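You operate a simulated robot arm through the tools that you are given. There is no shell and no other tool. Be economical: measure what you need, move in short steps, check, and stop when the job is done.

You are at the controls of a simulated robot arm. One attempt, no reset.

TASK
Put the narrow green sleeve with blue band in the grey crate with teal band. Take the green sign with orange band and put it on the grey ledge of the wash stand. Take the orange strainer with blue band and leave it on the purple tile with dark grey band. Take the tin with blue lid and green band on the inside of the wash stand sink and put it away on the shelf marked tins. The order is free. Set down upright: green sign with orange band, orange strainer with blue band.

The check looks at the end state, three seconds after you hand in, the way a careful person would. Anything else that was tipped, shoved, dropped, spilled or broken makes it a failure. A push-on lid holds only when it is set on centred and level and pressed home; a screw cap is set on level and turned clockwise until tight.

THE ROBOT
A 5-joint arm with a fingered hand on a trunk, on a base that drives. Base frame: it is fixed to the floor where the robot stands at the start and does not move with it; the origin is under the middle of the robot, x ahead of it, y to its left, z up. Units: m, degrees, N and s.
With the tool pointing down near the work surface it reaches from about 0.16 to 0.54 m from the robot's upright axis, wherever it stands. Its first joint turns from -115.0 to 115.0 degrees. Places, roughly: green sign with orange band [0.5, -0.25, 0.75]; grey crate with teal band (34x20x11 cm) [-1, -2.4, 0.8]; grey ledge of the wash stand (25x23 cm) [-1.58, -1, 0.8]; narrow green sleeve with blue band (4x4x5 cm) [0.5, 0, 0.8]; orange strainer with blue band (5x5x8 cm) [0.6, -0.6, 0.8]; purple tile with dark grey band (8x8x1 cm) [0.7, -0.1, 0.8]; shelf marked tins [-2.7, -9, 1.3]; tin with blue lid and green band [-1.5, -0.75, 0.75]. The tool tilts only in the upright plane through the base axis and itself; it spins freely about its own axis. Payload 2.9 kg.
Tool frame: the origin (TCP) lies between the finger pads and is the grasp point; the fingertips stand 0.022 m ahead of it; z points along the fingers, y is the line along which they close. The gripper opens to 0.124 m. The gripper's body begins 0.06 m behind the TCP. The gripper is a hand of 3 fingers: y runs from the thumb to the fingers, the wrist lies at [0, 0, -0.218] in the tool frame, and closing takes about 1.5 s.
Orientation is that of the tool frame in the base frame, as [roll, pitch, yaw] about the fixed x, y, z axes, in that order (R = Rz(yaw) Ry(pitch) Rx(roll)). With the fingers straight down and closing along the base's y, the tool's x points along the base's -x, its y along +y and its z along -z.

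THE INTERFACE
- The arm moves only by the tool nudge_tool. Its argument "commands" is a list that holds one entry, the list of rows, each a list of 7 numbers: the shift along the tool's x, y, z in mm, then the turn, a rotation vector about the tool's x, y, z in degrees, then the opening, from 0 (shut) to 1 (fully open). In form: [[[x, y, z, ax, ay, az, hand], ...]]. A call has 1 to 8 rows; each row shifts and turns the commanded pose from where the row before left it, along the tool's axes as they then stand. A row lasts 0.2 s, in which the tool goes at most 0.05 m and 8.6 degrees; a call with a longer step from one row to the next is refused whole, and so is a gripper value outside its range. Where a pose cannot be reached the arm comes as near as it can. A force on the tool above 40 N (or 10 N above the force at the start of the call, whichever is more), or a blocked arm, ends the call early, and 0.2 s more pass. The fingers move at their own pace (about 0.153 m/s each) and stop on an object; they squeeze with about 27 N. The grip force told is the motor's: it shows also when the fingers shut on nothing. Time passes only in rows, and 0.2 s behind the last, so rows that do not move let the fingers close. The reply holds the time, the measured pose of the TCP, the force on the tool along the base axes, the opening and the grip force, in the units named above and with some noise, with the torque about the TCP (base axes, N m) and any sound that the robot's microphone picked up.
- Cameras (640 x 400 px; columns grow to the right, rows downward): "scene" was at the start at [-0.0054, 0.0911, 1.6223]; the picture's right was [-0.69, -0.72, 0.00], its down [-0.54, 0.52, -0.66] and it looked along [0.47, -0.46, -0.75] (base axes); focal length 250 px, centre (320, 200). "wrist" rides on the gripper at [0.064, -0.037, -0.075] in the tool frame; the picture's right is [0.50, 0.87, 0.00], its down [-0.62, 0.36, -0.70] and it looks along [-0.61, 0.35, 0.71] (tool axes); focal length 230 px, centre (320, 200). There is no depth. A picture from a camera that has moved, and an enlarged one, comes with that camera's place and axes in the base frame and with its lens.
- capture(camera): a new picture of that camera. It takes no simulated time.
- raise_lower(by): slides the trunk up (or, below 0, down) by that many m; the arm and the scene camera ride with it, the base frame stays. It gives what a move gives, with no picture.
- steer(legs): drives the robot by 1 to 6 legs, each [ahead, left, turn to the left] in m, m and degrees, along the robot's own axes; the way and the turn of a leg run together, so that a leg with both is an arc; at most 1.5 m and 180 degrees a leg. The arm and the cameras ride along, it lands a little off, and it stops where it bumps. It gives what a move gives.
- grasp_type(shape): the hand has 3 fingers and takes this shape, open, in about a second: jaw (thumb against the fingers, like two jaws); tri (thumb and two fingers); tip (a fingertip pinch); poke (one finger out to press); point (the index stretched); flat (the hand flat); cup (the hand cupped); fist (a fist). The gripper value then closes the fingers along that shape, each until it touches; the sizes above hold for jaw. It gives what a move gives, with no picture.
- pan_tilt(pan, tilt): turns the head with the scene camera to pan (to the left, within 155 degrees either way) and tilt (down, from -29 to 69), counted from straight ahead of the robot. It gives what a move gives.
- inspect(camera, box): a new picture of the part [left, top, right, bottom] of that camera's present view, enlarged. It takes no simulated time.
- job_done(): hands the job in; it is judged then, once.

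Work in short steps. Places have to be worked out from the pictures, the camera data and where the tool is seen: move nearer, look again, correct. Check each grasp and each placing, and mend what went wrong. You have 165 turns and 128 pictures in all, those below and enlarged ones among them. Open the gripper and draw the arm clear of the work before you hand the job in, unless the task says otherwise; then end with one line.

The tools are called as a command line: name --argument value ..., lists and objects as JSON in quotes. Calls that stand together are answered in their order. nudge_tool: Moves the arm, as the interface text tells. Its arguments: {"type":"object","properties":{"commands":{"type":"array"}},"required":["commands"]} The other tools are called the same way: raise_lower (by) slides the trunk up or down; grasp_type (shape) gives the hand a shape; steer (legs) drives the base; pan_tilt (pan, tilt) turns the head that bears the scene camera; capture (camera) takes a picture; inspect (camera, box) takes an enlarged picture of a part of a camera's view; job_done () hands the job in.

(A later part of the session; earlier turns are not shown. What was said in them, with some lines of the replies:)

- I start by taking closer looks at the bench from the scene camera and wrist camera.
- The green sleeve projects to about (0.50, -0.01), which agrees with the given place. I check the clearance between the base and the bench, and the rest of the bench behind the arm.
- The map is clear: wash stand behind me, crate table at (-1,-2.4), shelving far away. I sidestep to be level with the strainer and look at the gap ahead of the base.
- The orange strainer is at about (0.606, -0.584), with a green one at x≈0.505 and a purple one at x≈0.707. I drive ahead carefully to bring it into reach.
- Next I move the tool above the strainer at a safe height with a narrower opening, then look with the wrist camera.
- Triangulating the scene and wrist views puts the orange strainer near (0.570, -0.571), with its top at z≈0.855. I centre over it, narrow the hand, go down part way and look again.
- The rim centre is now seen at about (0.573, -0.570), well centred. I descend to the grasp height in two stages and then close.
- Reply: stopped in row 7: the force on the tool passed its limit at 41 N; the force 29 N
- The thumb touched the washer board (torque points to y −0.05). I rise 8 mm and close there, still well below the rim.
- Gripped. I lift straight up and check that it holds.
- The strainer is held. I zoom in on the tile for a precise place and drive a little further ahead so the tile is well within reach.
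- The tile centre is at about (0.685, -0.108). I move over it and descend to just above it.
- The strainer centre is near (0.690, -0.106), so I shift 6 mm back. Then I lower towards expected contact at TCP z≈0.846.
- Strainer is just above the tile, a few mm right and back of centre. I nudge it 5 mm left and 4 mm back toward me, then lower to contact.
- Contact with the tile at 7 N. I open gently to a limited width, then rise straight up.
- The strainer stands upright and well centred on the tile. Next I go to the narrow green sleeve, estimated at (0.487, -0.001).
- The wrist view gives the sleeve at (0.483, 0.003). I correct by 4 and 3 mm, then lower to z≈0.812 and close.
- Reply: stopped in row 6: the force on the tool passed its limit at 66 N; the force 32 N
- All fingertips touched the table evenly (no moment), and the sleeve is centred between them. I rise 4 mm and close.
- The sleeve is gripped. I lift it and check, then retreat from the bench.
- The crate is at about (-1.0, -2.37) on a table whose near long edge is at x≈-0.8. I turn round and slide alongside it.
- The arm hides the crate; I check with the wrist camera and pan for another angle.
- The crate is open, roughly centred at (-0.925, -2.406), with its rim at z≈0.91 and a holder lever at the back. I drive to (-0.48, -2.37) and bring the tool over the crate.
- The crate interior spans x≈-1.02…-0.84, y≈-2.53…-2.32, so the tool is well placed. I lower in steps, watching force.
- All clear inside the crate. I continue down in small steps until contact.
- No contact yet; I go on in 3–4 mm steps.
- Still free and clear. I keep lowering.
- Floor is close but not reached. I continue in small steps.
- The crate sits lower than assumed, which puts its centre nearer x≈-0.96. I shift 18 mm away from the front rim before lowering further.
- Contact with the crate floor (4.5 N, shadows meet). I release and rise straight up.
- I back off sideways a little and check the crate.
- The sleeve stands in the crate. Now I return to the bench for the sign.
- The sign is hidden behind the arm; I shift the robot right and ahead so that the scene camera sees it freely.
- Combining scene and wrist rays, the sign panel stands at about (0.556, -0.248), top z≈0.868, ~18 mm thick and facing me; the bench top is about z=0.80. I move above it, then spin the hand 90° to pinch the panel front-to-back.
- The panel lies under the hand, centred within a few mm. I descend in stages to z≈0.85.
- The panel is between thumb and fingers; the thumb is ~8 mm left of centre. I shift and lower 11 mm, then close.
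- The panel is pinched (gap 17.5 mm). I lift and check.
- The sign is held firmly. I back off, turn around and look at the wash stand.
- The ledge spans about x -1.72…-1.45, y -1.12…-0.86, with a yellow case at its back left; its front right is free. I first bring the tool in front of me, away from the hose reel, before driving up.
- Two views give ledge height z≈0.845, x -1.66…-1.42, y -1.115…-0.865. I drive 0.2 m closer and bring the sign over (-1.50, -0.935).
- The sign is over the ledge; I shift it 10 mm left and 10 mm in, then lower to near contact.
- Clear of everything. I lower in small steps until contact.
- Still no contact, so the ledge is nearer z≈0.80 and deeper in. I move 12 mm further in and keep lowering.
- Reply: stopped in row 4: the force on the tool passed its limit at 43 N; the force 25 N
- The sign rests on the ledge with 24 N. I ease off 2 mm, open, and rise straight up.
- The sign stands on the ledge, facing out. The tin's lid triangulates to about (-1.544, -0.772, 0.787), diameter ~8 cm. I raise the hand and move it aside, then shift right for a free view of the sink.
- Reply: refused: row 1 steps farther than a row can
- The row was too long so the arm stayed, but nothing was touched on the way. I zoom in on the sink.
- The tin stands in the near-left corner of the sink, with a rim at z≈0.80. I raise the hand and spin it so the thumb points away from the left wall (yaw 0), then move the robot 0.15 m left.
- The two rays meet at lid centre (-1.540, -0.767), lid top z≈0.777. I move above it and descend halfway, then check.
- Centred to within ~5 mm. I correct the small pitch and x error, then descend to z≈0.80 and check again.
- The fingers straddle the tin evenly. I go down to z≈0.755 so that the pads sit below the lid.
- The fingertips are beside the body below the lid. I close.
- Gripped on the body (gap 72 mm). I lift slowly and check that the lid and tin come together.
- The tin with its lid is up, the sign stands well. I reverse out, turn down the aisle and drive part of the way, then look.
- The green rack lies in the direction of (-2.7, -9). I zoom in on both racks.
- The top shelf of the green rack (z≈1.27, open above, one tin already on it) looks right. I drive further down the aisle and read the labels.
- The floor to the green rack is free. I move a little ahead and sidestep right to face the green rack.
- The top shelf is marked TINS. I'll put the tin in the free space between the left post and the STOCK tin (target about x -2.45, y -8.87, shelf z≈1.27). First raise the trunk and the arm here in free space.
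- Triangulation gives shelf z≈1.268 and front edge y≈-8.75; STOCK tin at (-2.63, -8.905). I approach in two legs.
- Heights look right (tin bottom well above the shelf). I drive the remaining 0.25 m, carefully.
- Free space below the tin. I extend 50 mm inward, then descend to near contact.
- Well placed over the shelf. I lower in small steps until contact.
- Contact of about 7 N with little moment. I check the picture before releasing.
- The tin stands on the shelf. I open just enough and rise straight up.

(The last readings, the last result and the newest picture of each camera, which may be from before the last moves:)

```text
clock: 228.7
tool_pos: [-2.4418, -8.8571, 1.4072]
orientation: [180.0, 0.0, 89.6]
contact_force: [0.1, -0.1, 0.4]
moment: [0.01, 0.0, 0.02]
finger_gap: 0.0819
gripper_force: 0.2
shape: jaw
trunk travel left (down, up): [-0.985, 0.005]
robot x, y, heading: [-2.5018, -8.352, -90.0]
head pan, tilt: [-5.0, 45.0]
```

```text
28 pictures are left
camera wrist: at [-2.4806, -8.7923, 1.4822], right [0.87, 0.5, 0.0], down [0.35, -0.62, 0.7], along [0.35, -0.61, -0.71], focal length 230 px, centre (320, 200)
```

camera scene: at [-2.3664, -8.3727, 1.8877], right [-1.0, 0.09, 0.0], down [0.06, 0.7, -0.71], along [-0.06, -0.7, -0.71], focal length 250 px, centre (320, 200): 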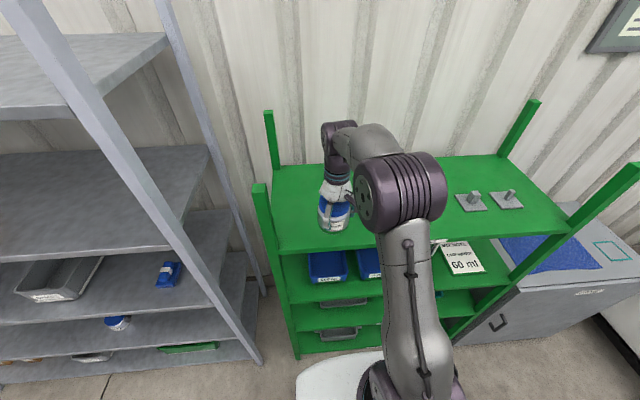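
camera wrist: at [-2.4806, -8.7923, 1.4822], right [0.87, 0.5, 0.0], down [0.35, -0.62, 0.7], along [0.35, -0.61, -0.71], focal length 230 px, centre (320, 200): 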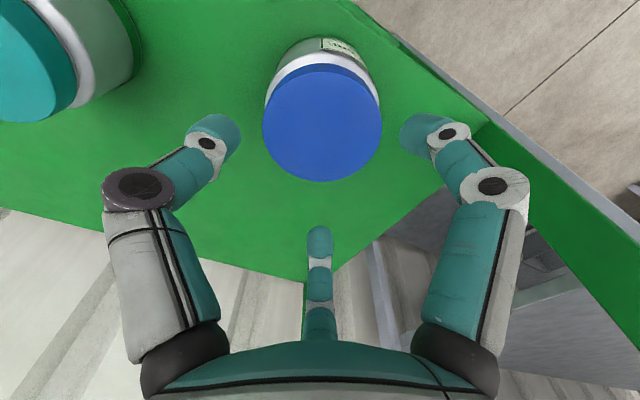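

The tin stays upright with its lid on. I rise a bit more, back the robot away and take a final look.

nudge_tool --commands '[[[0, 0, -25, 0, 0, 0, 0.66], [0, 0, -20, 0, 0, 0, 0.66], [0, 0, 0, 0, 0, 0, 0.66]]]'

steer --legs '[[-0.6, 0, 0]]'

pan_tilt --pan 0 --tilt 30

inspect --camera "scene" --box '[280, 120, 480, 270]'

```text
clock: 229.5
tool_pos: [-2.4417, -8.8557, 1.4518]
orientation: [-180.0, 0.0, 89.6]
contact_force: [0.1, -0.1, 0.3]
moment: [0.01, 0.02, -0.01]
finger_gap: 0.0817
gripper_force: 0.0
shape: jaw
trunk travel left (down, up): [-0.985, 0.005]
robot x, y, heading: [-2.5076, -8.3535, -90.1]
head pan, tilt: [-5.0, 45.0]
```

```text
clock: 232.9
tool_pos: [-2.4429, -8.2563, 1.4516]
orientation: [180.0, 0.1, 89.6]
contact_force: [-0.4, -0.6, 0.7]
moment: [0.02, -0.03, 0.01]
finger_gap: 0.0818
gripper_force: 0.0
shape: jaw
trunk travel left (down, up): [-0.985, 0.005]
robot x, y, heading: [-2.5017, -7.7507, -90.2]
head pan, tilt: [-5.0, 45.0]
```

```text
clock: 233.7
tool_pos: [-2.4436, -8.2535, 1.4521]
orientation: [180.0, 0.0, 89.4]
contact_force: [0.8, 1.0, 0.1]
moment: [-0.03, 0.02, -0.02]
finger_gap: 0.0819
gripper_force: 0.1
shape: jaw
trunk travel left (down, up): [-0.985, 0.005]
robot x, y, heading: [-2.5001, -7.7517, -90.0]
head pan, tilt: [0.0, 30.0]
```

```text
2.67 times, centred on (380, 195) of scene
camera zoom: at [-2.3576, -7.7813, 1.9102], right [-1.0, 0.01, 0.0], down [0.0, 0.5, -0.87], along [0.0, -0.87, -0.5], focal length 667 px, centre (160, 213)
```

zoom: 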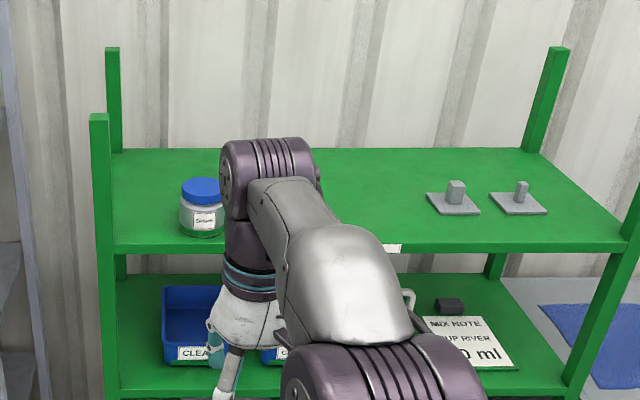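

The tin stands upright and lidded on the TINS shelf; the other three were checked after placing. I open the hand fully, clear of the work.

nudge_tool --commands '[[[0, 0, 0, 0, 0, 0, 1], [0, 0, 0, 0, 0, 0, 1], [0, 0, 0, 0, 0, 0, 1]]]'

job_done

```text
clock: 234.5
tool_pos: [-2.4431, -8.2548, 1.4513]
orientation: [-180.0, 0.0, 89.5]
contact_force: [0.7, 0.1, 0.1]
moment: [-0.01, 0.04, 0.05]
finger_gap: 0.124
gripper_force: 0.1
shape: jaw
trunk travel left (down, up): [-0.985, 0.005]
robot x, y, heading: [-2.4993, -7.7507, -90.3]
head pan, tilt: [0.0, 30.0]
```

```text
The job is handed in.
```

All four items are in place: the sleeve is in the crate, the sign is upright on the ledge, the strainer is upright on the tile, and the tin, lid on, is on the TINS shelf. The job is handed in.
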